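You operate a simulated robot arm through the tools that you are given. There is no shell and no other tool.

Carry out the task below with a simulated robot arm. There is one attempt and no reset: what you move stays moved.

TASK
Pack the glasses case and card case in the briefcase and latch it.
Fine: fasten both latches.
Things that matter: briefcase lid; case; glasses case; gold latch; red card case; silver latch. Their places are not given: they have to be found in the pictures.

Only the result counts: the job must be done as asked and must still hold three seconds after the hand-in. Knocking over, shifting, dropping, spilling or breaking anything else fails it.

THE ROBOT
A 7-joint arm with a two-finger parallel gripper, fixed in place. Base frame: the origin is on the floor under the middle of its stand, x ahead of it, y to its left, z up; the work surface is at about z = 0.436. Units: m, degrees, N and s.
It reaches about 1.372 m from its shoulder. Its first joint turns from -149.0 to 149.0 degrees. Payload 3.43 kg.
The tool frame sits at the grasp point between the pads (the TCP): z along the fingers, y along the line on which they close. The tips reach 0.03 m beyond it. Largest opening 0.094 m; finger width 0.028, thickness 0.01; the body of the gripper, 0.05 by 0.096 m, starts 0.055 m behind the TCP.
Orientation is that of the tool frame in the base frame, as a unit quaternion [x, y, z, w]. With the fingers straight down and closing along the base's y, the tool's x points along the base's -x, its y along +y and its z along -z.

THE INTERFACE
- The arm moves only by the tool drive_tool. Its argument "deltas" is a list of rows, each a list of 7 numbers: the shift along the tool's x, y, z in units of 500 mm (1.0 is 500 mm), then the turn, a rotation vector about the tool's x, y, z in units of 120 degrees (1.0 is 120 degrees), then the gripper command, from -1 (fully open) to 1 (shut), values between in proportion. In form: [[dx, dy, dz, wx, wy, wz, claw], ...]. A call has 1 to 20 rows; each row is the pose to reach, as a shift and turn from the pose commanded when the call began, along the tool's axes at that moment. A call with a number of a shift or a turn outside -1 to 1 is refused whole. Each row takes 0.2 s and may step no farther than 0.05 m and 8.6 degrees from the row before; otherwise, or with a gripper value out of range, the whole call is refused. A pose out of reach is approached as far as the arm can. The call stops where the force on the tool passes 40 N (or 10 N more than at its start, if that is more) or the arm is blocked; 0.2 s more then pass. Each finger travels about 0.045 m/s and halts on what it meets, pressing with about 32 N; the grip force reading is that of the motor and also rises with nothing between the fingers. The clock runs only during rows and for 0.2 s after the last one: add rows that repeat a pose to give the fingers time. The reply holds the time, the measured pose of the TCP, the force on the tool along the base axes, the opening and the grip force, in the units named above and with some noise, with the torque about the TCP (base axes, N m) and any sound that the robot's microphone picked up.
- Cameras (640 x 400 px; columns grow to the right, rows downward): "scene" is fixed at [0.054, 0.6513, 1.0522]; the picture's right is [-0.21, -0.98, 0.00], its down [-0.57, 0.12, -0.81] and it looks along [0.79, -0.17, -0.59] (base axes); focal length 214 px, centre (320, 200). "wrist" rides on the gripper at [0.076, 0.014, -0.102] in the tool frame; the picture's right is [-0.18, 0.98, 0.00], its down [-0.75, -0.14, -0.64] and it looks along [-0.63, -0.12, 0.77] (tool axes); focal length 243 px, centre (320, 200).
- snapshot(camera): a new picture of that camera. It takes no simulated time.
- probe_pixels(camera, pixels): there is no depth. For up to 12 entries [column, row, z] of the newest picture of that camera ("zoom" is the newest enlarged one), the place [x, y] in the base frame at which the ray of that pixel passes the height z, good to about 0.002 m, but the place of the scene camera against the robot may be out by one fixed shift of up to 0.018 m in any direction. It takes no simulated time.
- inspect(camera, box): a new picture of the part [left, top, right, bottom] of that camera's present view, enlarged. It takes no simulated time.
- sign_off(): hands the job in; it is judged then, once.

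Open the gripper and draw the arm clear of the work before you hand the job in, unless the task says otherwise.

The tools are called as name(argument=value, ...) on one line, values as JSON. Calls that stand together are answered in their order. drive_tool: Moves the arm, as the interface text tells. Its arguments: {"type":"object","properties":{"deltas":{"type":"array","items":{"type":"array","items":{"type":"number"}}}},"required":["deltas"]} The other tools are called the same way: snapshot (camera) takes a picture; probe_pixels (camera, pixels) gives the place at which the rays of pixels pass given heights; inspect (camera, box) takes an enlarged picture of a part of a camera's view; sign_off () hands the job in.

At the start:

```text
t: 0.0
eef_pos: [0.4695, 0.5362, 1.0042]
tcp_rot: [0.0, 1.0, 0.001, 0.0]
ft_force: [-0.5, 0.0, -0.7]
wrist_torque: [0.03, -0.02, -0.01]
width: 0.0939
grasp_force: 0.1
```

scene: 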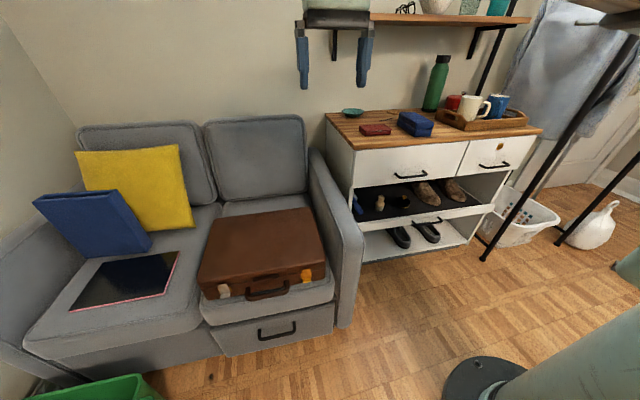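
wrist: 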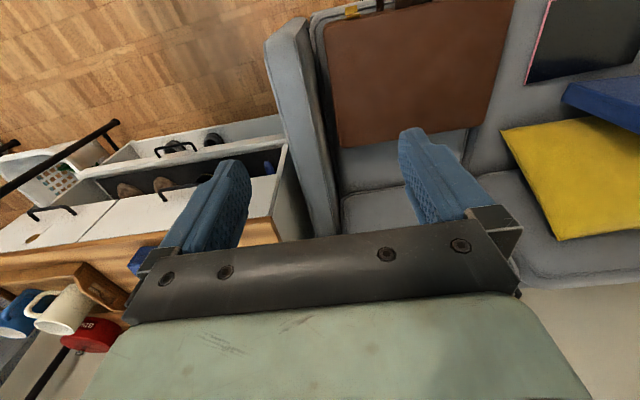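

The scene shows the closed briefcase on the sofa around pixel (262,250), latches near (224,290) and (306,275), and a red case (375,129) and blue case (416,123) on the cabinet. I enlarge these areas first.

inspect(camera="scene", box=[180, 190, 360, 310])

inspect(camera="scene", box=[320, 50, 540, 190])

inspect(camera="wrist", box=[270, 0, 530, 170])

```text
3.33 times, centred on (270, 250) of scene
```

zoom: 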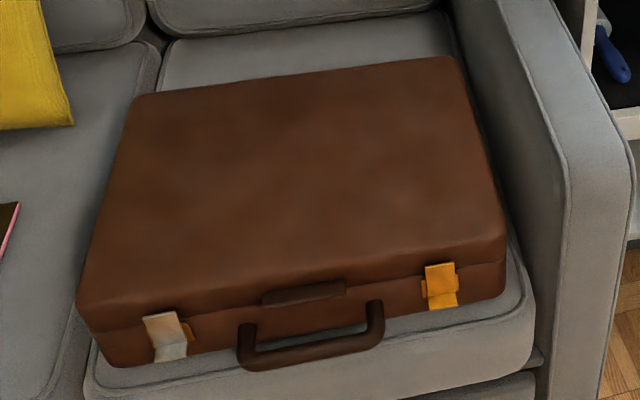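

```text
2.86 times, centred on (430, 120) of scene
```

zoom: 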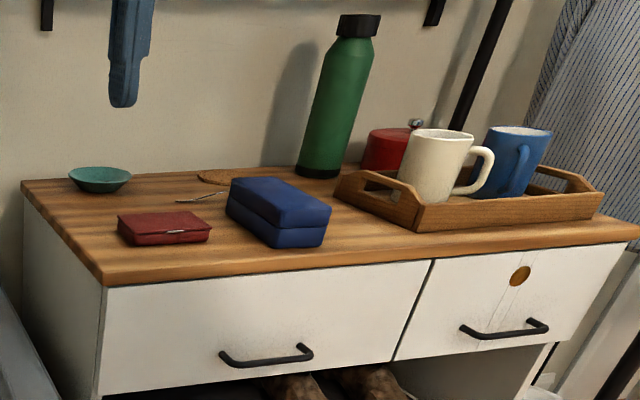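

```text
2.35 times, centred on (400, 85) of wrist
```

zoom: 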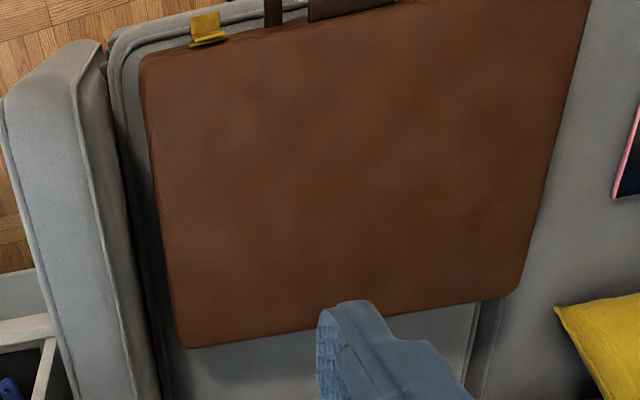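

I zoom in further on each latch and the two cases to see their state.

inspect(camera="scene", box=[205, 270, 253, 300])

inspect(camera="scene", box=[280, 255, 328, 285])

inspect(camera="scene", box=[350, 100, 446, 160])

```text
13.33 times, centred on (229, 285) of scene
```

zoom: 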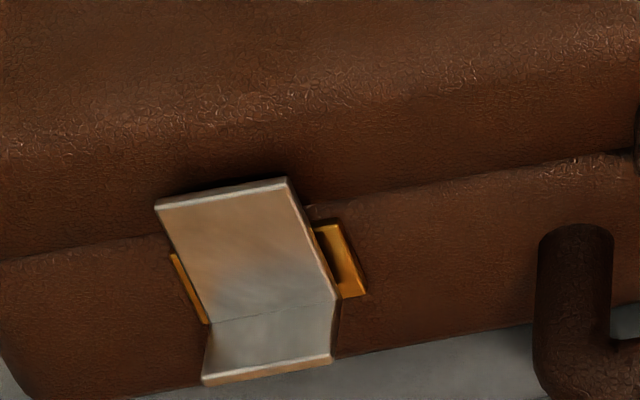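

```text
13.33 times, centred on (304, 270) of scene
```

zoom: 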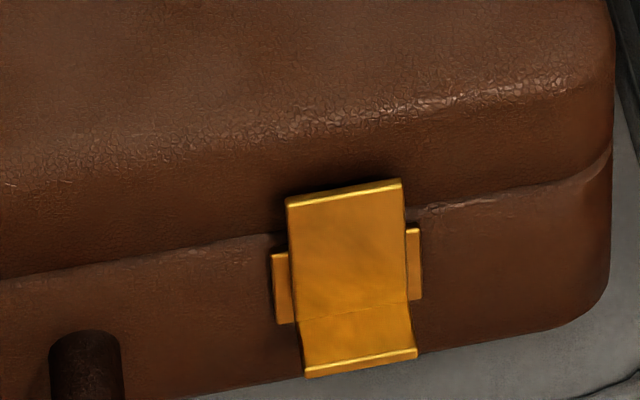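

```text
6.67 times, centred on (398, 130) of scene
```

zoom: 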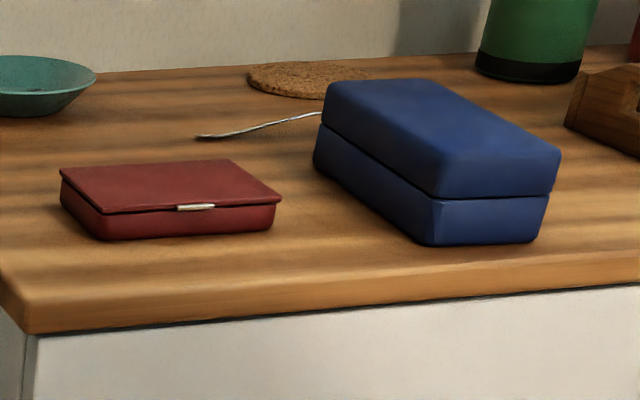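

Both hasps look like they hang down over their keepers. Now I estimate positions by probing lid corners and case corners at several heights in both cameras.

probe_pixels(camera="scene", pixels=[[214.4, 219, 0.55], [310.5, 207, 0.55], [325.5, 262, 0.55], [197.3, 280, 0.55], [224, 284, 0.5], [306, 269, 0.5], [375, 131, 0.75], [416, 125, 0.75], [375, 131, 0.65], [416, 125, 0.65], [226, 296, 0.436], [330, 150, 0.7]])

probe_pixels(camera="wrist", pixels=[[323.4, 25.4, 0.55], [342.6, 148, 0.55], [484.3, 123.3, 0.55], [323.4, 25.4, 0.6], [342.6, 148, 0.6], [484.3, 123.3, 0.6], [350, 12, 0.5], [350, 12, 0.55]])

```text
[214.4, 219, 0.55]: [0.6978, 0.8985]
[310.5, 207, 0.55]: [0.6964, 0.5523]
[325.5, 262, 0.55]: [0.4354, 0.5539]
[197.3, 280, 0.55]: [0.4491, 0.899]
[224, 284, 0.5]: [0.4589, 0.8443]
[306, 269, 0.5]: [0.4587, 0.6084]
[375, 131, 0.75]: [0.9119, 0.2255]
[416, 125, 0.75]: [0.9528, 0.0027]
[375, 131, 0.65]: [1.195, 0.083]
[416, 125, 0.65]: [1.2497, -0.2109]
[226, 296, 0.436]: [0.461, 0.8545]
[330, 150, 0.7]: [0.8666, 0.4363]
```

```text
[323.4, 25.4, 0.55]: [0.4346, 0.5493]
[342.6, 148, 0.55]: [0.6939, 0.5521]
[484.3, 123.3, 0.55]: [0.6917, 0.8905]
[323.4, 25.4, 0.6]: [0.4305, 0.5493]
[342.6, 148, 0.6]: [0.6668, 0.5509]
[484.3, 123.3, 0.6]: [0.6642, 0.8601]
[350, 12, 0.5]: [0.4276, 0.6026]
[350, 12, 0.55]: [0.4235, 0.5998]
```

Lid top is near z≈0.55 with briefcase spanning x 0.435–0.695, y 0.55–0.895; both cameras agree well. I now move above and in front of the cabinet to see the cases from the wrist camera.

drive_tool(deltas=[[-0.036, -0.077, -0.009, 0, 0, 0, -1], [-0.072, -0.154, -0.018, 0, 0, 0, -1], [-0.108, -0.231, -0.027, 0, 0, 0, -1], [-0.144, -0.308, -0.036, 0, 0, 0, -1], [-0.18, -0.385, -0.045, 0, 0, 0, -1], [-0.216, -0.462, -0.054, 0, 0, 0, -1], [-0.252, -0.539, -0.063, 0, 0, 0, -1], [-0.288, -0.616, -0.072, 0, 0, 0, -1], [-0.324, -0.693, -0.081, 0, 0, 0, -1], [-0.36, -0.77, -0.09, 0, 0, 0, -1]])

snapshot(camera="wrist")

snapshot(camera="scene")

```text
t: 2.2
eef_pos: [0.6537, 0.1532, 1.0493]
tcp_rot: [0.0, 1.0, 0.001, 0.0]
ft_force: [-0.4, -0.1, 0.6]
wrist_torque: [0.02, 0.0, -0.02]
width: 0.0941
grasp_force: 0.1
```

```text
taken
```

wrist: 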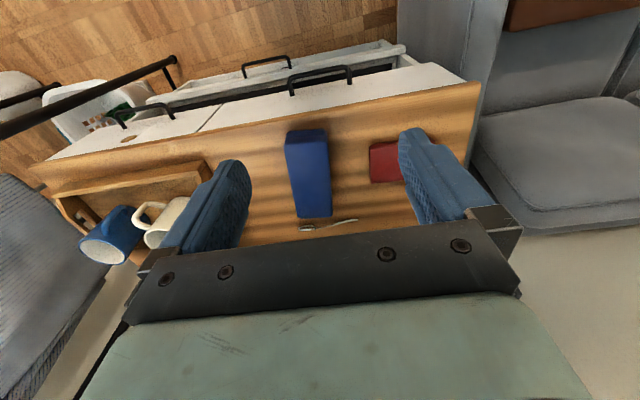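

```text
taken
```

scene: 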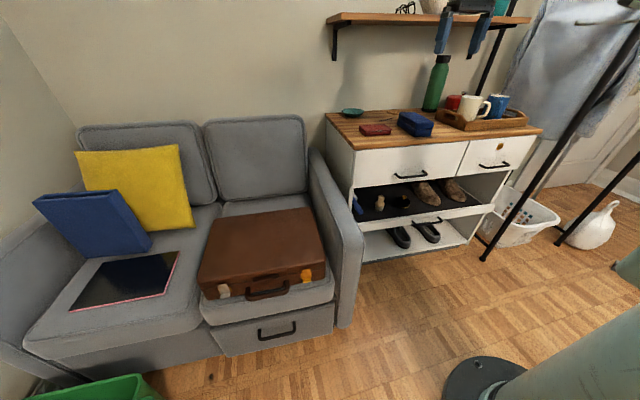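

The wrist view shows the blue case near (308,172) and the red card case near (385,162). I enlarge this area for accurate corners.

inspect(camera="wrist", box=[260, 75, 500, 235])

probe_pixels(camera="wrist", pixels=[[480, 83, 0.75], [480, 83, 0.7], [480, 83, 0.8], [308, 215, 0.75], [288, 132, 0.75], [325, 130, 0.75]])

probe_pixels(camera="scene", pixels=[[353.1, 144.5, 0.75], [353.1, 144.5, 0.7], [353.1, 144.5, 0.8]])

```text
2.50 times, centred on (380, 155) of wrist
```

zoom: 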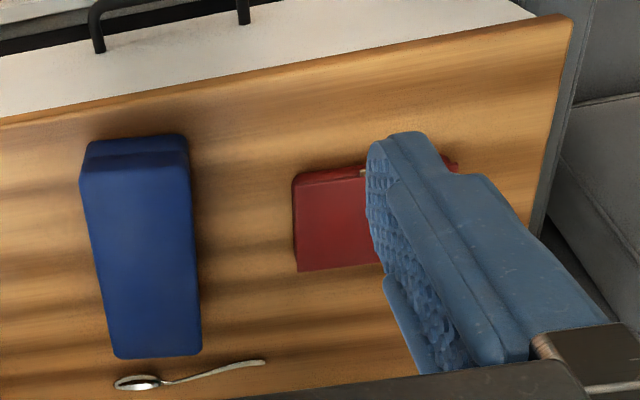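

```text
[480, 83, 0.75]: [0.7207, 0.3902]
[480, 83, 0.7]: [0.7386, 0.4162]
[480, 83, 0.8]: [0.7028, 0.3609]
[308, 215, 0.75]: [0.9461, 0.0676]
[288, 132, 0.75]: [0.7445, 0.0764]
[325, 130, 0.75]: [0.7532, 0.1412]
```

```text
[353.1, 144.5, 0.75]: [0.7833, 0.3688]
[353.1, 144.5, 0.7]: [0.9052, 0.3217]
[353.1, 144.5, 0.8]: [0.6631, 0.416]
```

The finger hides part of the red case, so I shift 0.1 m toward +y to see both cases and to triangulate the table height from two wrist views.

drive_tool(deltas=[[0, 0.08, 0, 0, 0, 0, -1], [0, 0.16, 0, 0, 0, 0, -1], [0, 0.2, 0, 0, 0, 0, -1]])

inspect(camera="wrist", box=[200, 55, 440, 205])

snapshot(camera="wrist")

```text
t: 3.0
eef_pos: [0.6516, 0.2537, 1.0499]
tcp_rot: [0.0, 1.0, 0.0, 0.001]
ft_force: [-0.5, 0.7, 0.9]
wrist_torque: [0.0, 0.02, 0.0]
width: 0.0938
grasp_force: 0.1
```

```text
2.67 times, centred on (320, 130) of wrist
```

zoom: 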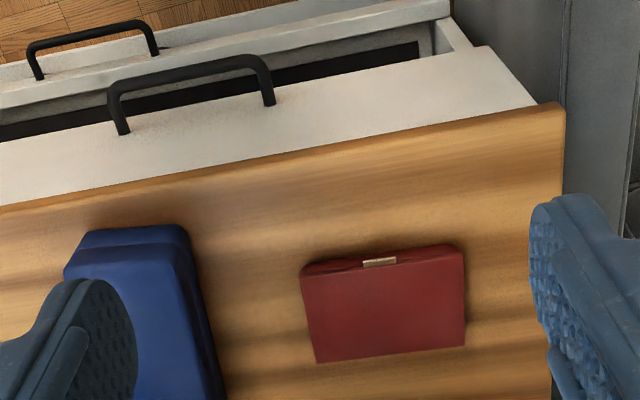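

```text
taken
```

wrist: 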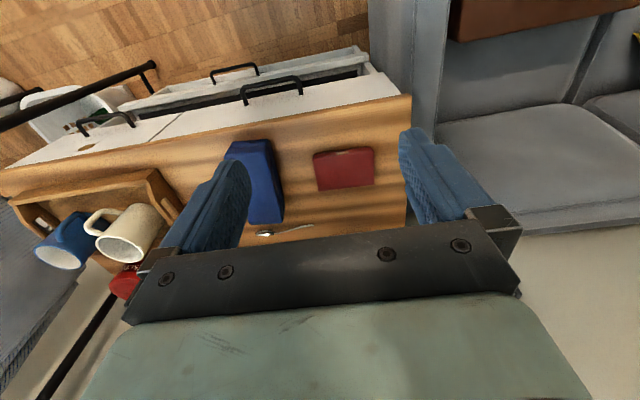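

I probe the cabinet corner and the red case corners in this new view for triangulation.

probe_pixels(camera="wrist", pixels=[[411.9, 94.0, 0.75], [411.9, 94.0, 0.78], [411.9, 94.0, 0.7], [318, 191, 0.78], [312.5, 154.5, 0.78], [373.5, 147.5, 0.78], [374, 184, 0.78], [284, 222, 0.78], [300, 146, 0.78]])

```text
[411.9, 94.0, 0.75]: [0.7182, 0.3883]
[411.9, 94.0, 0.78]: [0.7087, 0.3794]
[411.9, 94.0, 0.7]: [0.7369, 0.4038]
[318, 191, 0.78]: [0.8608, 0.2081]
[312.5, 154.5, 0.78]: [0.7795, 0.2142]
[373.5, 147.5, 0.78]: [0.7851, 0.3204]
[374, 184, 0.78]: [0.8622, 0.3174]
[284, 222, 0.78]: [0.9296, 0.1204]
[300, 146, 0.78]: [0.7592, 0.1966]
```

Table top is about z≈0.76; the red case is about 0.08 (x) × 0.107 (y) and blue one is ~0.065 wide in y. Now I go in front of the briefcase to study the latches before opening.

drive_tool(deltas=[[0.0573, 0.0621, 0.0333, 0, 0, 0, -1], [0.1147, 0.1243, 0.0667, 0, 0, 0, -1], [0.172, 0.1864, 0.1, 0, 0, 0, -1], [0.2293, 0.2485, 0.1333, 0, 0, 0, -1], [0.2867, 0.3107, 0.1667, 0, 0, 0, -1], [0.344, 0.3728, 0.2, 0, 0, 0, -1], [0.4013, 0.4349, 0.2333, 0, 0, 0, -1], [0.4587, 0.4971, 0.2667, 0, 0, 0, -1], [0.516, 0.5592, 0.3, 0, 0, 0, -1], [0.5733, 0.6213, 0.3333, 0, 0, 0, -1], [0.6307, 0.6835, 0.3667, 0, 0, 0, -1], [0.688, 0.7456, 0.4, 0, 0, 0, -1], [0.7453, 0.8077, 0.4333, 0, 0, 0, -1], [0.8027, 0.8699, 0.4667, 0, 0, 0, -1], [0.86, 0.932, 0.5, 0, 0, 0, -1]])

snapshot(camera="wrist")

snapshot(camera="scene")

```text
t: 6.2
eef_pos: [0.2215, 0.7164, 0.7994]
tcp_rot: [0.0, 1.0, 0.0, 0.0]
ft_force: [-0.1, -0.8, -0.4]
wrist_torque: [0.0, -0.03, -0.01]
width: 0.0941
grasp_force: 0.0
```

```text
taken
```

wrist: 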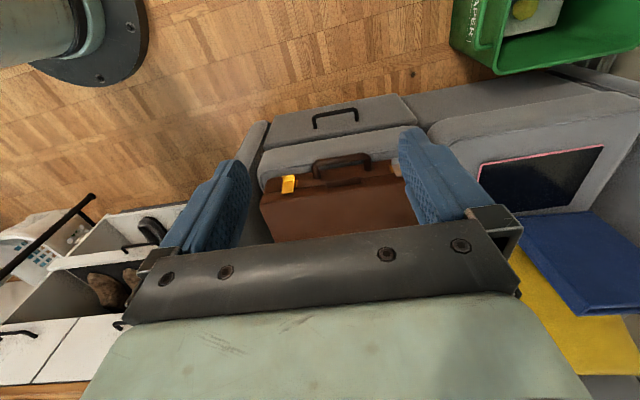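

```text
taken
```

scene: 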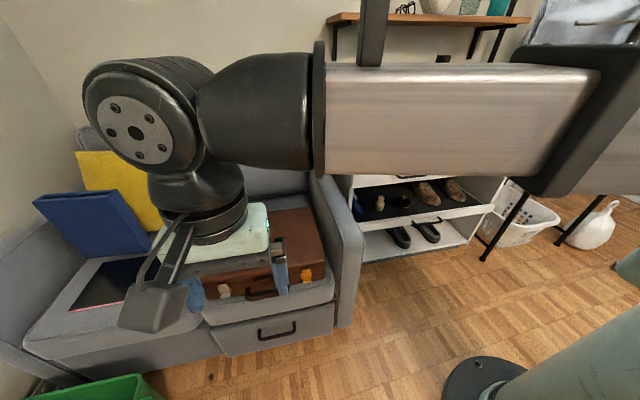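

The wrist view shows the gold latch at (288,183) and the handle at (342,165); the silver latch is behind the right finger. I enlarge the front of the briefcase.

inspect(camera="wrist", box=[250, 130, 430, 242])

inspect(camera="scene", box=[180, 200, 360, 312])

```text
3.56 times, centred on (340, 186) of wrist
```

zoom: 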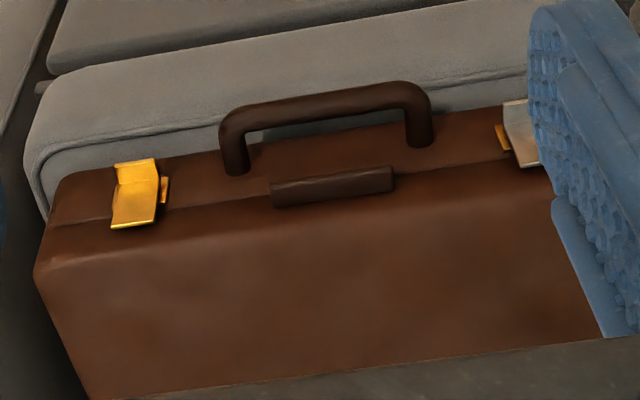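

```text
3.56 times, centred on (270, 256) of scene
```

zoom: 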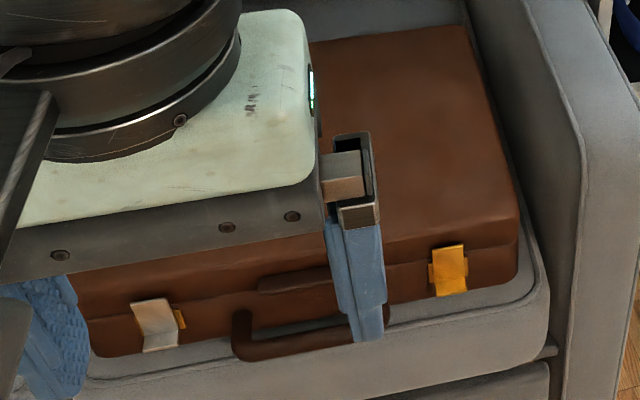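

I go lower and nearer to the gold latch for a close view of the mechanism.

drive_tool(deltas=[[-0.01, -0.03, 0.07, 0, 0, 0, -1], [-0.02, -0.06, 0.14, 0, 0, 0, -1], [-0.03, -0.09, 0.21, 0, 0, 0, -1], [-0.04, -0.12, 0.28, 0, 0, 0, -1], [-0.05, -0.16, 0.34, 0, 0, 0, -1]])

snapshot(camera="wrist")

snapshot(camera="scene")

```text
t: 7.4
eef_pos: [0.2444, 0.6363, 0.6333]
tcp_rot: [0.0, 1.0, 0.001, 0.001]
ft_force: [-0.2, -0.5, -0.6]
wrist_torque: [0.01, 0.01, 0.02]
width: 0.0941
grasp_force: 0.1
```

```text
taken
```

wrist: 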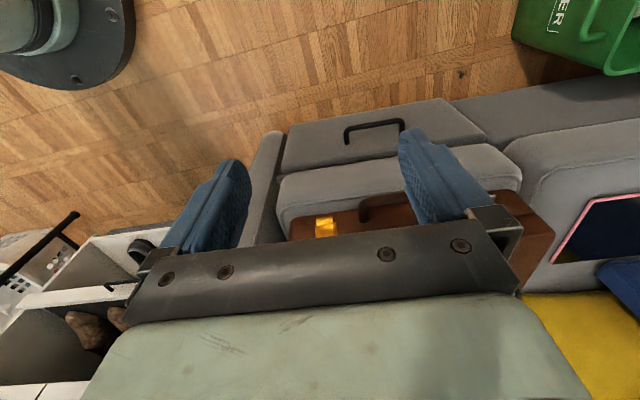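

```text
taken
```

scene: 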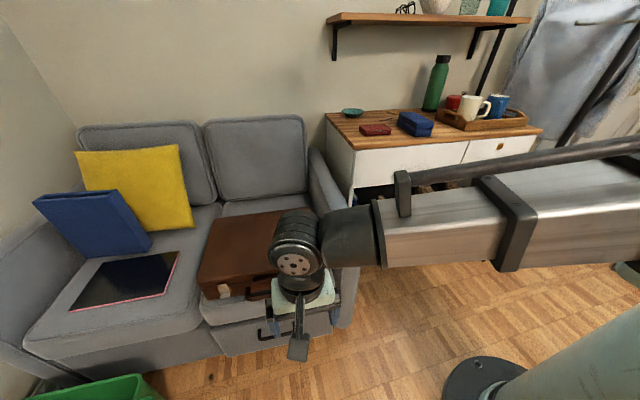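

The gold latch appears at (325,226), just ahead of the palm. I enlarge it and probe its points.

inspect(camera="wrist", box=[280, 190, 376, 250])

probe_pixels(camera="wrist", pixels=[[325, 218, 0.46], [325, 232, 0.5], [290, 240, 0.55], [290, 220, 0.5]])

```text
6.67 times, centred on (328, 220) of wrist
```

zoom: 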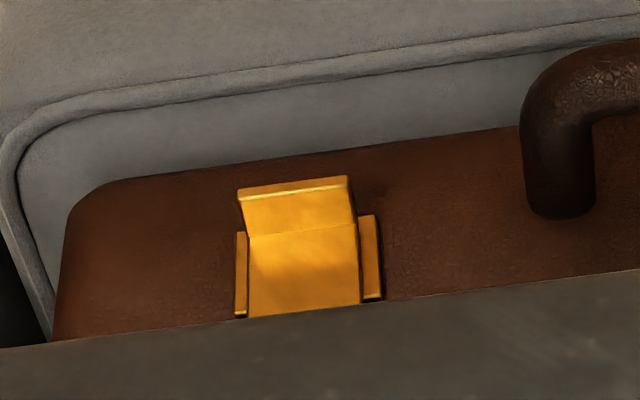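

```text
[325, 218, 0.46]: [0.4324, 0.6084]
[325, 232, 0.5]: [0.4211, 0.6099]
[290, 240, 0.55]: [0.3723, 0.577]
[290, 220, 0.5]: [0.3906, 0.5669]
```

The gold hasp is a ~0.023 m wide plate with an outward flared lip at its bottom, in front of a wider keeper. I tilt the hand 45° forward and go lower so the camera looks horizontally at the front face.

drive_tool(deltas=[[0.0015, 0.008, 0.038, 0, -0.0625, 0, -1], [0.003, 0.016, 0.076, 0, -0.125, 0, -1], [0.0045, 0.024, 0.114, 0, -0.1875, 0, -1], [0.006, 0.032, 0.152, 0, -0.25, 0, -1], [0.0075, 0.04, 0.19, 0, -0.3125, 0, -1], [0.009, 0.048, 0.226, 0, -0.375, 0, -1]])

snapshot(camera="wrist")

snapshot(camera="scene")

```text
t: 8.8
eef_pos: [0.2404, 0.6616, 0.5163]
tcp_rot: [0.0, 0.924, 0.001, 0.383]
ft_force: [-0.4, 0.2, -0.5]
wrist_torque: [-0.01, 0.0, 0.0]
width: 0.0942
grasp_force: 0.0
```

```text
taken
```

wrist: 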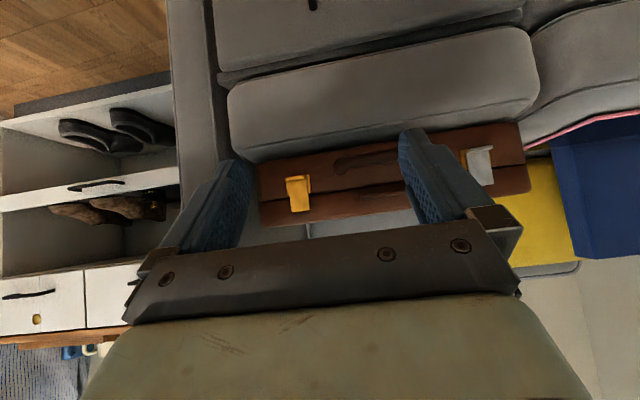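

```text
taken
```

scene: 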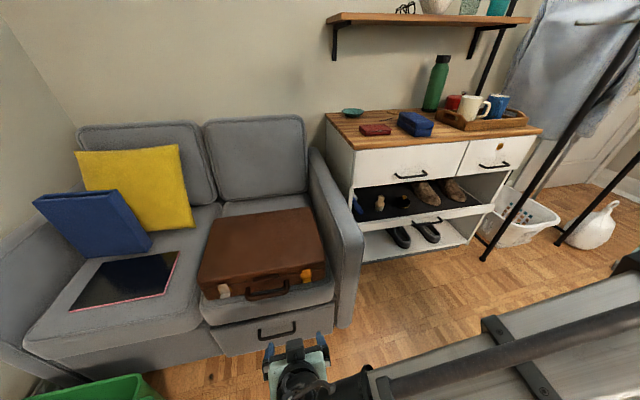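

Now the wrist camera looks horizontally at the front; both latches are visible at (298,190) and (478,165). I enlarge both.

inspect(camera="wrist", box=[250, 130, 410, 230])

inspect(camera="wrist", box=[440, 120, 536, 180])

inspect(camera="wrist", box=[264, 160, 344, 210])

```text
4.00 times, centred on (330, 180) of wrist
```

zoom: 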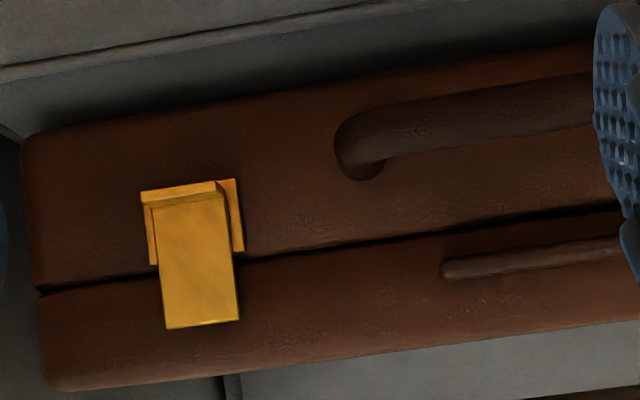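

```text
6.67 times, centred on (488, 150) of wrist
```

zoom: 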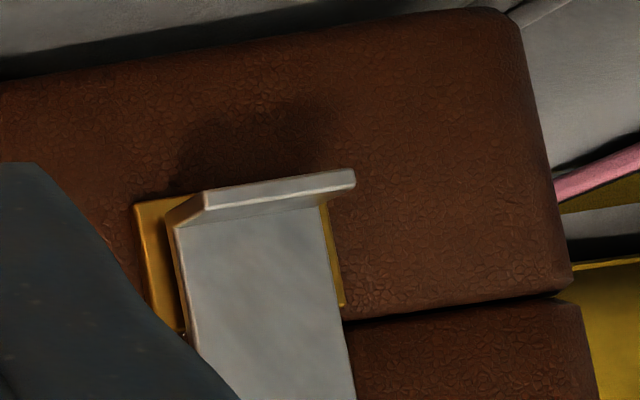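

```text
8.00 times, centred on (304, 185) of wrist
```

zoom: 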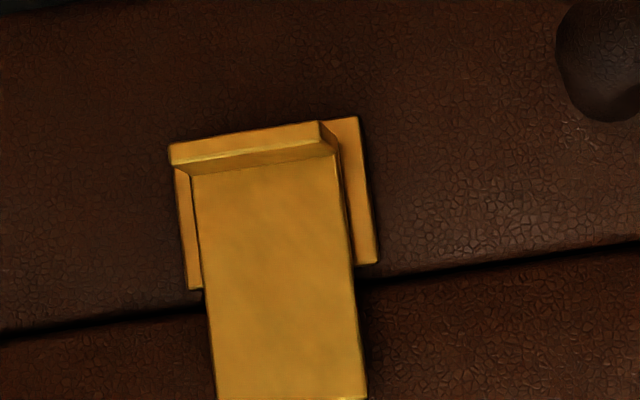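

Geometry: gold hasp spans z≈0.513 (top, on lid) to knee ≈0.473 with lip at x≈0.4225, z≈0.470, centred y≈0.610; silver at y≈0.838. I move to a pre-grasp in front of the gold lip at 70° tilt with the jaws narrowed to 0.05.

drive_tool(deltas=[[-0.0257, -0.0206, 0.0421, 0, -0.0417, 0, -0.06], [-0.0515, -0.0413, 0.0843, 0, -0.0833, 0, -0.06], [-0.0772, -0.0619, 0.1264, 0, -0.125, 0, -0.06], [-0.103, -0.0826, 0.1686, 0, -0.1667, 0, -0.06], [-0.1287, -0.1032, 0.2107, 0, -0.2083, 0, -0.06], [-0.1287, -0.1032, 0.2107, 0, -0.2083, 0, -0.06]])

snapshot(camera="wrist")

snapshot(camera="scene")

```text
t: 10.2
eef_pos: [0.3612, 0.6088, 0.489]
tcp_rot: [0.001, 0.818, 0.0, 0.575]
ft_force: [-0.4, -0.6, -0.4]
wrist_torque: [0.01, -0.02, -0.01]
width: 0.0498
grasp_force: 0.0
```

```text
taken
```

wrist: 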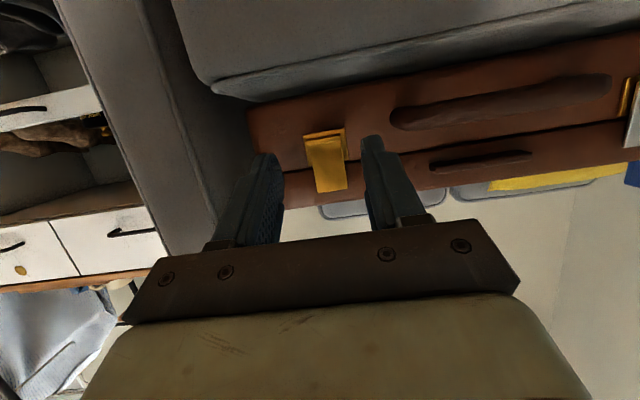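

```text
taken
```

scene: 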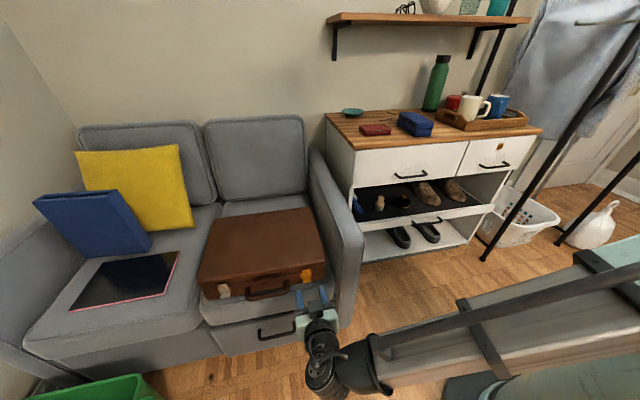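

I zoom on the gold latch between the fingers to check lateral alignment and depth.

inspect(camera="wrist", box=[240, 110, 416, 220])

inspect(camera="scene", box=[260, 240, 380, 315])

```text
3.64 times, centred on (328, 165) of wrist
```

zoom: 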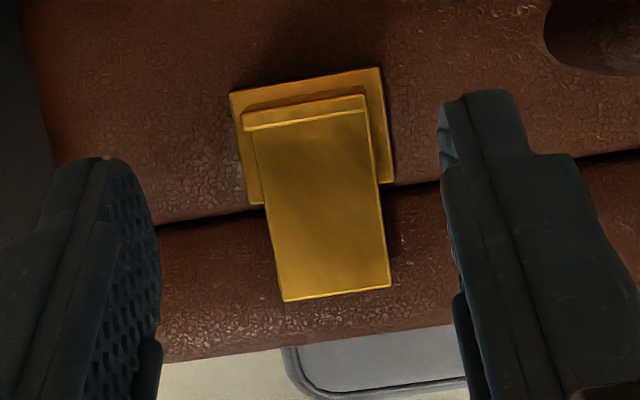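

```text
5.33 times, centred on (320, 278) of scene
```

zoom: 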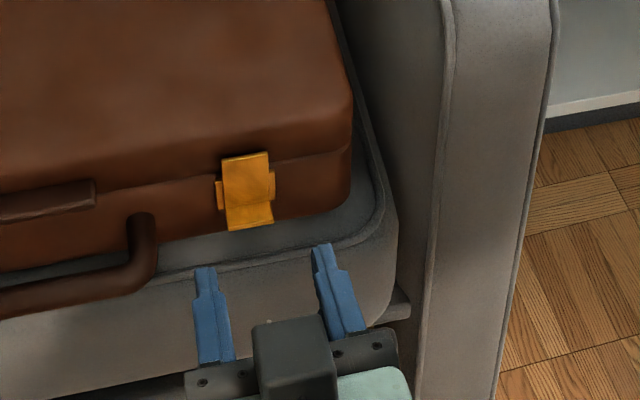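

Both views agree: lip at x≈0.42, y≈0.610, z≈0.471. I advance so the tips straddle the lip, then check.

drive_tool(deltas=[[-0.0045, 0.001, 0.03, 0, 0, 0, -0.06], [-0.0085, 0.002, 0.056, 0, 0, 0, -0.06], [-0.0112, 0.002, 0.0726, 0, 0, 0, -0.06]])

inspect(camera="wrist", box=[240, 110, 416, 220])

inspect(camera="scene", box=[270, 245, 350, 295])

```text
t: 11.0
eef_pos: [0.3985, 0.6101, 0.4817]
tcp_rot: [-0.001, 0.819, 0.001, 0.574]
ft_force: [-0.1, -0.6, -0.5]
wrist_torque: [0.01, -0.01, 0.02]
width: 0.0496
grasp_force: 0.0
```

```text
3.64 times, centred on (328, 165) of wrist
```

zoom: 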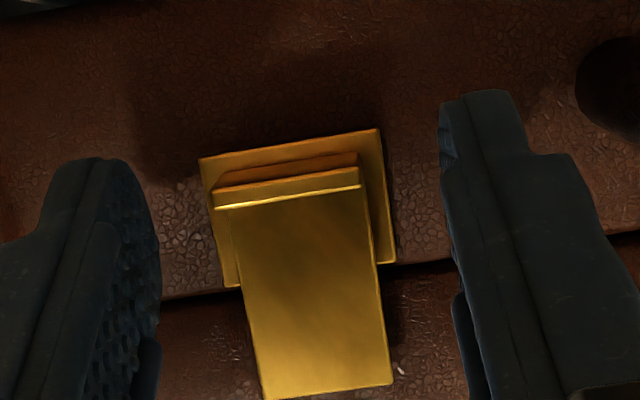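

```text
8.00 times, centred on (310, 270) of scene
```

zoom: 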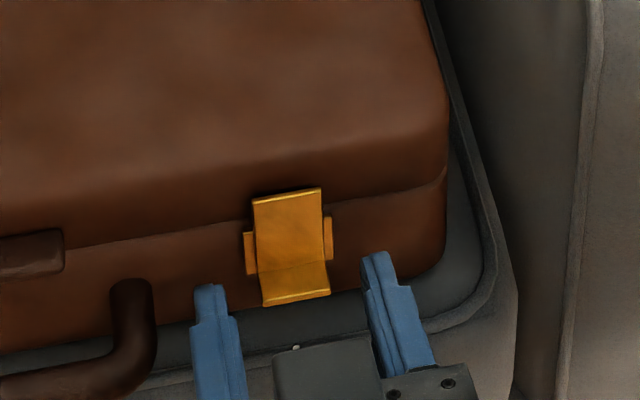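

The jaws straddle the lip symmetrically with no contact. I close on the hasp's sides.

drive_tool(deltas=[[0, 0, 0, 0, 0, 0, 0.3], [0, 0, 0, 0, 0, 0, 0.6], [0, 0, 0, 0, 0, 0, 0.9], [0, 0, 0, 0, 0, 0, 0.9]])

inspect(camera="wrist", box=[240, 110, 416, 220])

inspect(camera="scene", box=[270, 245, 350, 295])

```text
t: 12.0
eef_pos: [0.3977, 0.6105, 0.4804]
tcp_rot: [0.001, 0.819, -0.001, 0.573]
ft_force: [2.9, -8.7, 0.3]
wrist_torque: [-0.09, 0.14, -0.23]
width: 0.0253
grasp_force: 32.0
```

```text
3.64 times, centred on (328, 165) of wrist
```

zoom: 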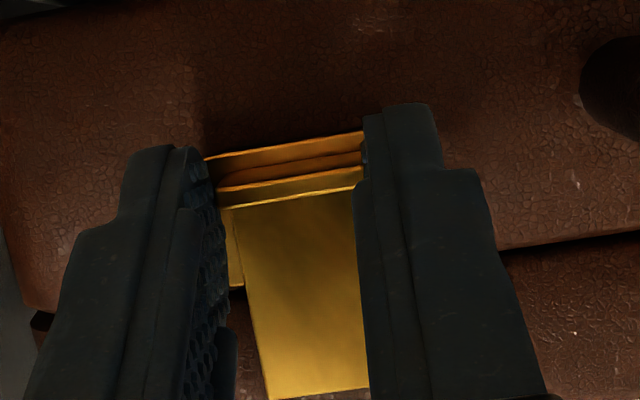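

```text
8.00 times, centred on (310, 270) of scene
```

zoom: 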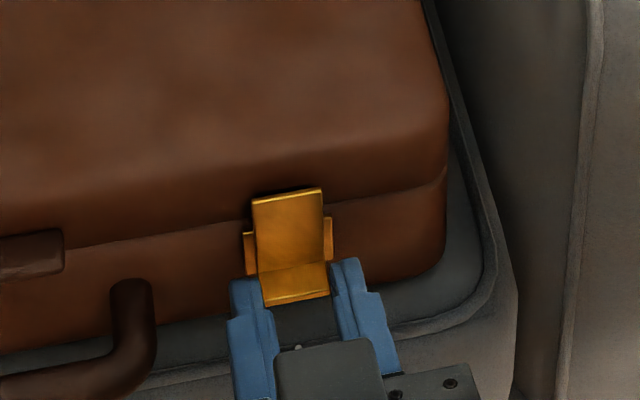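

The gold hasp is gripped at width 0.0253. I pull it outward and up along an arc around its top hinge, first about 25°, watching the force.

drive_tool(deltas=[[0, -0.002, -0.007, 0, 0, 0, 0.9], [0, -0.002, -0.0138, 0, 0, 0, 0.9], [-0.002, -0.002, -0.025, 0, 0, 0, 0.9], [-0.0051, -0.002, -0.0361, 0, 0, 0, 0.9]])

inspect(camera="scene", box=[270, 245, 350, 295])

snapshot(camera="wrist")

```text
t: 13.0
eef_pos: [0.3813, 0.6092, 0.4889]
tcp_rot: [0.0, 0.819, 0.0, 0.573]
ft_force: [4.8, 3.1, -0.2]
wrist_torque: [0.08, 0.69, -0.09]
width: 0.0253
grasp_force: 32.2
```

```text
8.00 times, centred on (310, 270) of scene
```

zoom: 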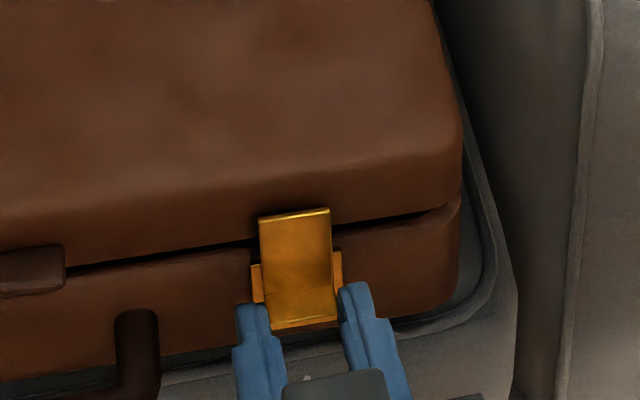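

```text
taken
```

wrist: 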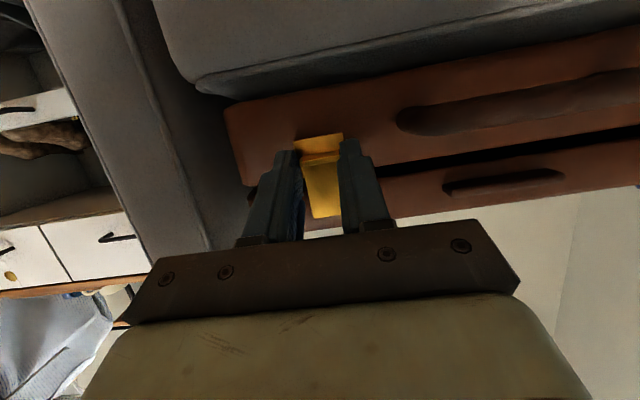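

The lid has begun to gap open and the case slid forward a little, so the latch hadn't hooked rigidly. I look closer before continuing.

inspect(camera="wrist", box=[220, 90, 440, 228])

inspect(camera="scene", box=[180, 190, 360, 310])

```text
2.90 times, centred on (330, 159) of wrist
```

zoom: 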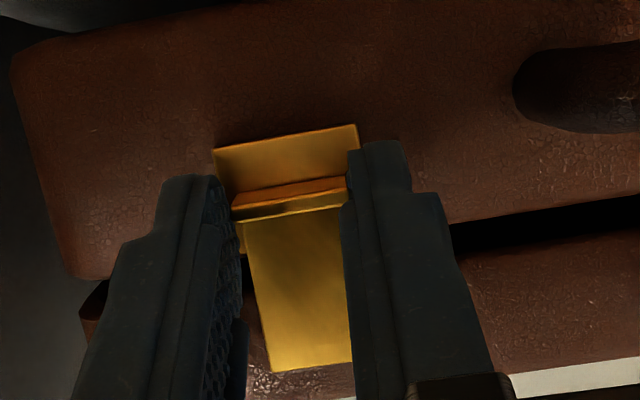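

```text
3.33 times, centred on (270, 250) of scene
```

zoom: 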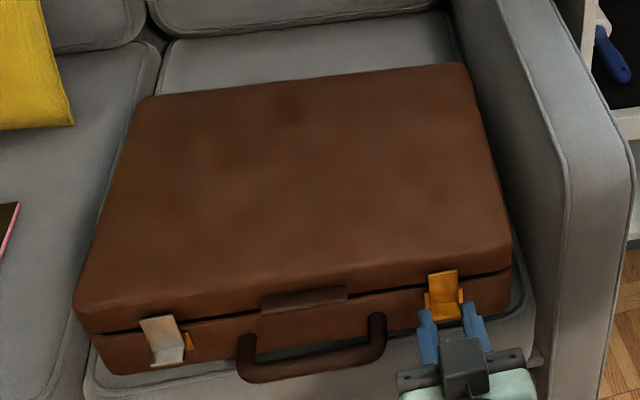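

Both sides of the lid show a gap, so neither latch was hooked and the lid is free; the case only slid about 1 cm. Still gripping the gold hasp, I swing the lid up around its rear hinge, turning the tool with it, the first 30°.

drive_tool(deltas=[[-0.0498, 0, -0.0165, 0, 0.0417, 0, 0.9], [-0.1009, 0, -0.0285, 0, 0.0833, 0, 0.9], [-0.1528, 0, -0.0361, 0, 0.125, 0, 0.9], [-0.2051, 0, -0.039, 0, 0.1667, 0, 0.9], [-0.2577, 0, -0.0375, 0, 0.2083, 0, 0.9], [-0.3097, 0, -0.0313, 0, 0.25, 0, 0.9]])

snapshot(camera="scene")

snapshot(camera="wrist")

```text
t: 14.4
eef_pos: [0.4198, 0.6123, 0.6412]
tcp_rot: [0.001, 0.94, -0.001, 0.342]
ft_force: [2.4, 2.8, -11.5]
wrist_torque: [0.02, 0.63, -0.14]
width: 0.0252
grasp_force: 31.4
```

```text
taken
```

scene: 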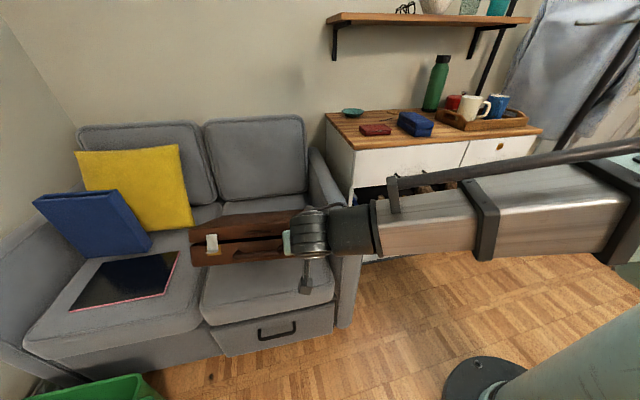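

```text
taken
```

wrist: 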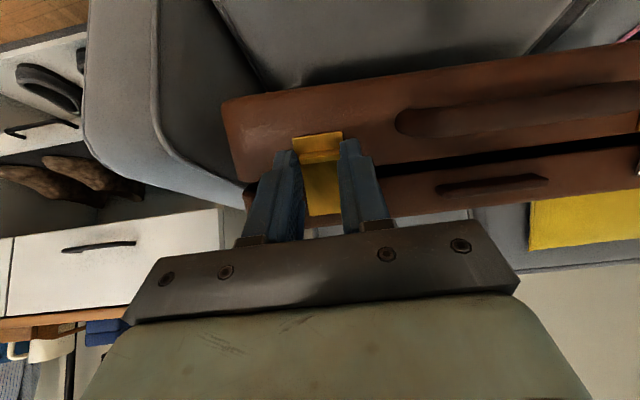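

The whole case tipped up with the lid, so the gold latch is actually still hooked. I reverse the same arc slowly to set the case back down.

drive_tool(deltas=[[0.048, 0, 0.0207, 0, -0.0417, 0, 0.9], [0.0943, 0, 0.0458, 0, -0.0833, 0, 0.9], [0.1381, 0, 0.0746, 0, -0.125, 0, 0.9], [0.1792, 0, 0.1072, 0, -0.1667, 0, 0.9], [0.1983, 0, 0.1252, 0, -0.1875, 0, 0.9], [0.2174, 0, 0.1433, 0, -0.2083, 0, 0.9], [0.2348, 0, 0.1629, 0, -0.2292, 0, 0.9], [0.2522, 0, 0.1824, 0, -0.25, 0, 0.9], [0.2522, 0, 0.1824, 0, -0.25, 0, 0.9]])

snapshot(camera="scene")

inspect(camera="scene", box=[180, 190, 360, 310])

inspect(camera="wrist", box=[220, 90, 440, 228])

```text
t: 16.4
eef_pos: [0.3808, 0.6098, 0.4885]
tcp_rot: [0.001, 0.819, 0.0, 0.574]
ft_force: [1.9, -2.9, -2.8]
wrist_torque: [0.0, 0.18, -0.18]
width: 0.0253
grasp_force: 32.1
```

```text
taken
```

scene: 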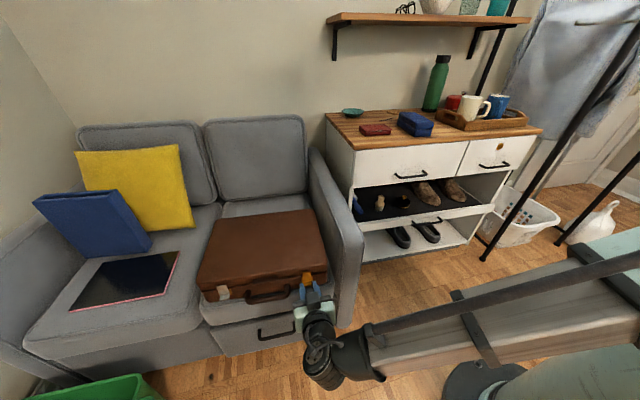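

```text
3.33 times, centred on (270, 250) of scene
```

zoom: 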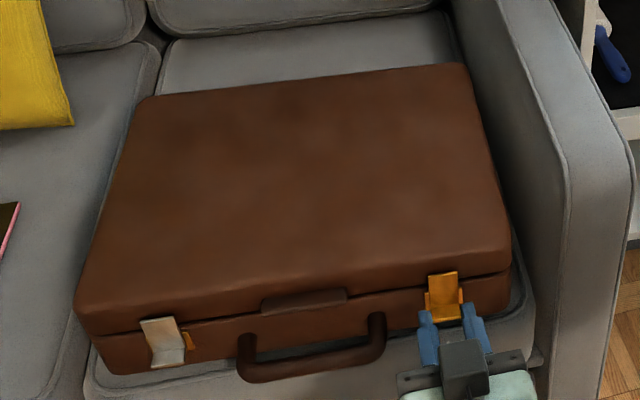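

```text
2.90 times, centred on (330, 159) of wrist
```

zoom: 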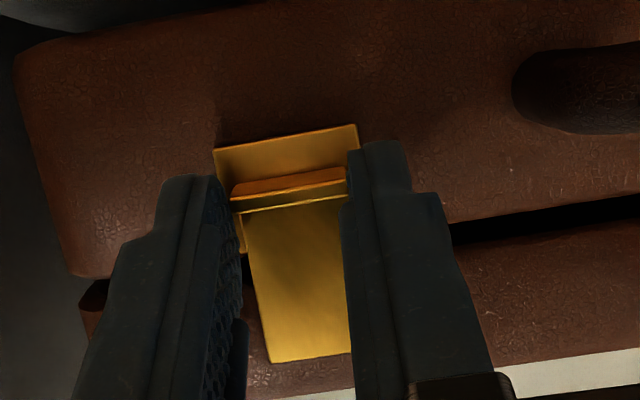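

The case is down again with the latch still hooked. Now I lower the lid back and rotate the tool together with the hasp about its top hinge (0.42, 0.513), up to 45°, to truly unhook it.

drive_tool(deltas=[[0.0075, 0, 0.0027, 0, 0, 0, 0.9], [0.015, 0, 0.0055, 0, 0, 0, 0.9], [0.0103, 0, -0.002, 0, 0.0417, 0, 0.9], [0.0047, 0, -0.0089, 0, 0.0833, 0, 0.9], [-0.0012, 0, -0.0155, 0, 0.125, 0, 0.9], [-0.008, 0, -0.0214, 0, 0.1667, 0, 0.9], [-0.015, 0, -0.0267, 0, 0.2083, 0, 0.9], [-0.0225, 0, -0.0316, 0, 0.25, 0, 0.9], [-0.0305, 0, -0.0356, 0, 0.2917, 0, 0.9], [-0.0386, 0, -0.039, 0, 0.3333, 0, 0.9], [-0.047, 0, -0.0416, 0, 0.375, 0, 0.9]])

inspect(camera="scene", box=[180, 190, 360, 310])

inspect(camera="wrist", box=[220, 90, 440, 228])

```text
t: 18.8
eef_pos: [0.3693, 0.6095, 0.5184]
tcp_rot: [0.0, 0.976, 0.001, 0.216]
ft_force: [3.1, 6.4, 9.1]
wrist_torque: [0.19, -0.45, -0.09]
width: 0.0253
grasp_force: 32.0
```

```text
3.33 times, centred on (270, 250) of scene
```

zoom: 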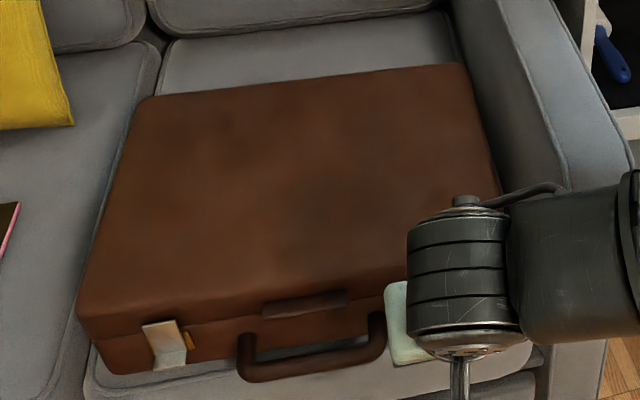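

```text
2.90 times, centred on (330, 159) of wrist
```

zoom: 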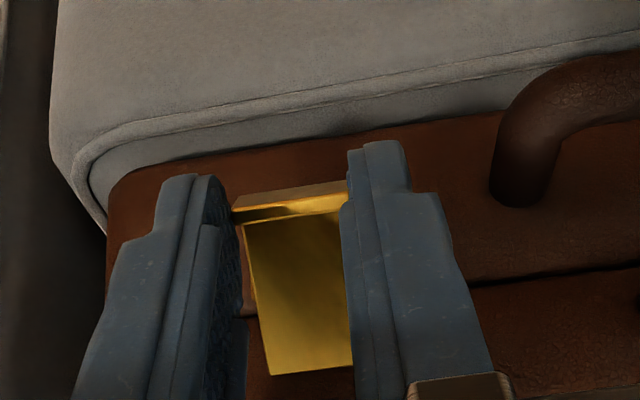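

The lid is shut and the hasp is swinging out at 45° with modest force. I continue the arc to 90°.

drive_tool(deltas=[[-0.0056, 0, -0.0093, 0, 0.0417, 0, 0.9], [-0.0112, 0, -0.0164, 0, 0.0833, 0, 0.9], [-0.0173, 0, -0.0228, 0, 0.125, 0, 0.9], [-0.0236, 0, -0.0289, 0, 0.1667, 0, 0.9], [-0.0309, 0, -0.0341, 0, 0.2083, 0, 0.9], [-0.0385, 0, -0.039, 0, 0.25, 0, 0.9], [-0.0463, 0, -0.043, 0, 0.2917, 0, 0.9], [-0.0546, 0, -0.0465, 0, 0.3333, 0, 0.9], [-0.063, 0, -0.049, 0, 0.375, 0, 0.9]])

inspect(camera="scene", box=[180, 190, 360, 310])

snapshot(camera="wrist")

```text
t: 20.8
eef_pos: [0.3877, 0.61, 0.5539]
tcp_rot: [0.0, 0.985, -0.001, -0.173]
ft_force: [0.8, -6.4, 0.2]
wrist_torque: [-0.21, -0.82, -0.01]
width: 0.0255
grasp_force: 32.0
```

```text
3.33 times, centred on (270, 250) of scene
```

zoom: 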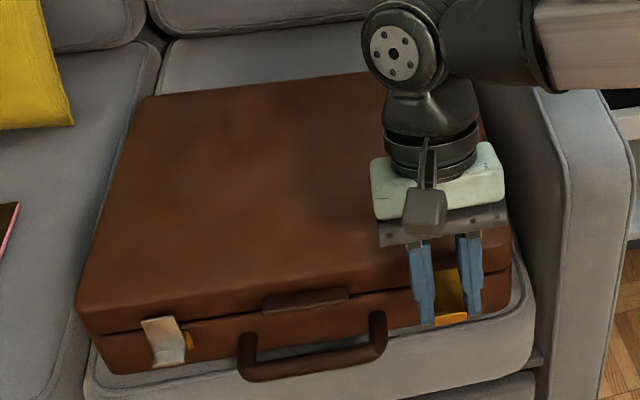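

```text
taken
```

wrist: 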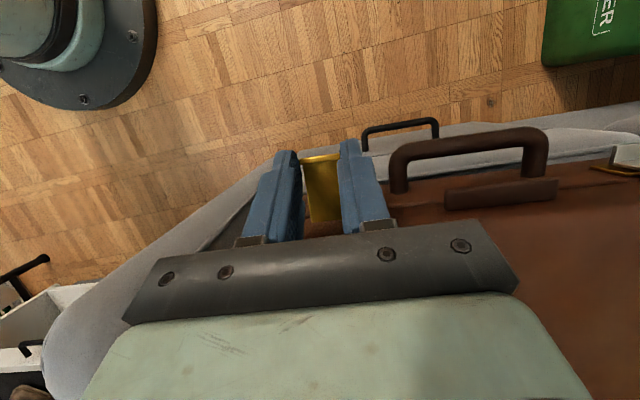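

I zoom on the hasp to see its angle, and whether the lid has gapped.

inspect(camera="wrist", box=[240, 110, 416, 230])

inspect(camera="scene", box=[275, 245, 345, 290])

```text
3.33 times, centred on (328, 170) of wrist
```

zoom: 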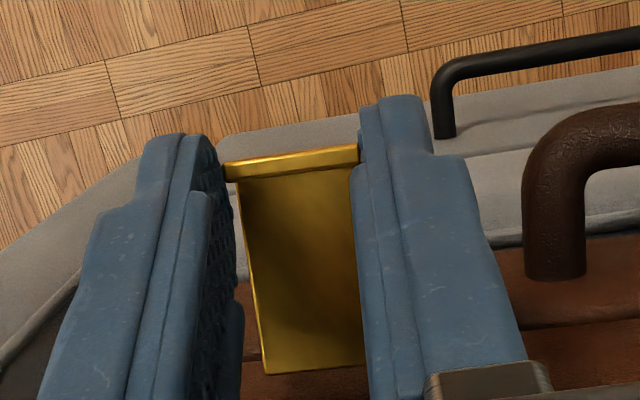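

```text
8.89 times, centred on (310, 268) of scene
```

zoom: 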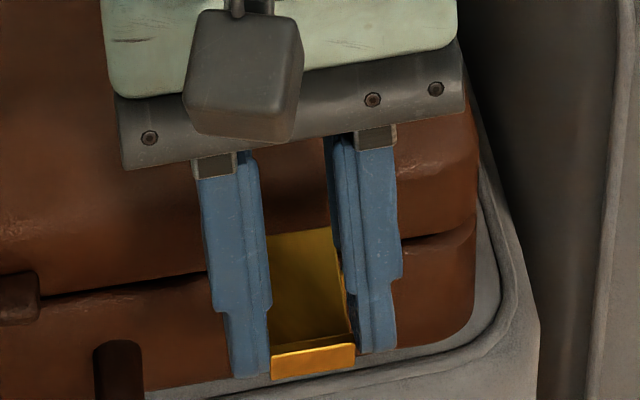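

The gold hasp now sticks out about 90°. I release it to see whether it stays up.

drive_tool(deltas=[[0, 0, 0, 0, 0, 0, 0.2], [0, 0, 0, 0, 0, 0, -0.06], [0, 0, 0, 0, 0, 0, -0.06]])

inspect(camera="wrist", box=[240, 110, 416, 230])

inspect(camera="scene", box=[275, 245, 345, 290])

```text
t: 21.6
eef_pos: [0.3873, 0.6103, 0.5537]
tcp_rot: [0.0, 0.985, 0.0, -0.173]
ft_force: [-0.4, -0.4, 0.2]
wrist_torque: [-0.01, -0.01, 0.02]
width: 0.0497
grasp_force: 0.0
```

```text
3.33 times, centred on (328, 170) of wrist
```

zoom: 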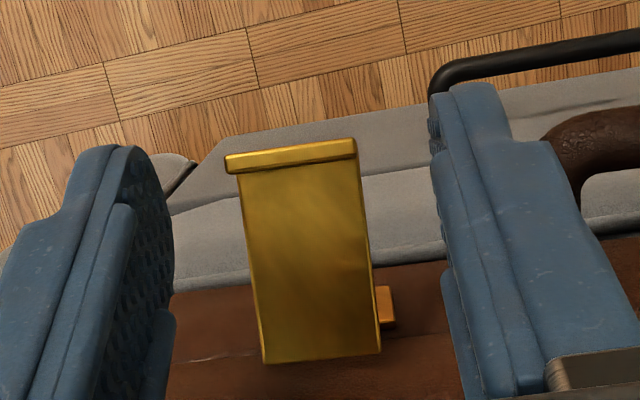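

```text
8.89 times, centred on (310, 268) of scene
```

zoom: 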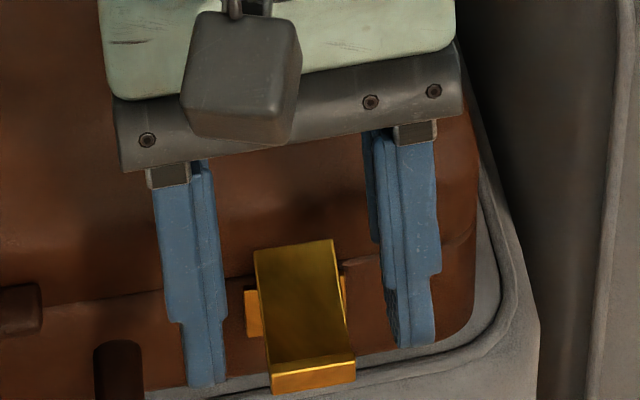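

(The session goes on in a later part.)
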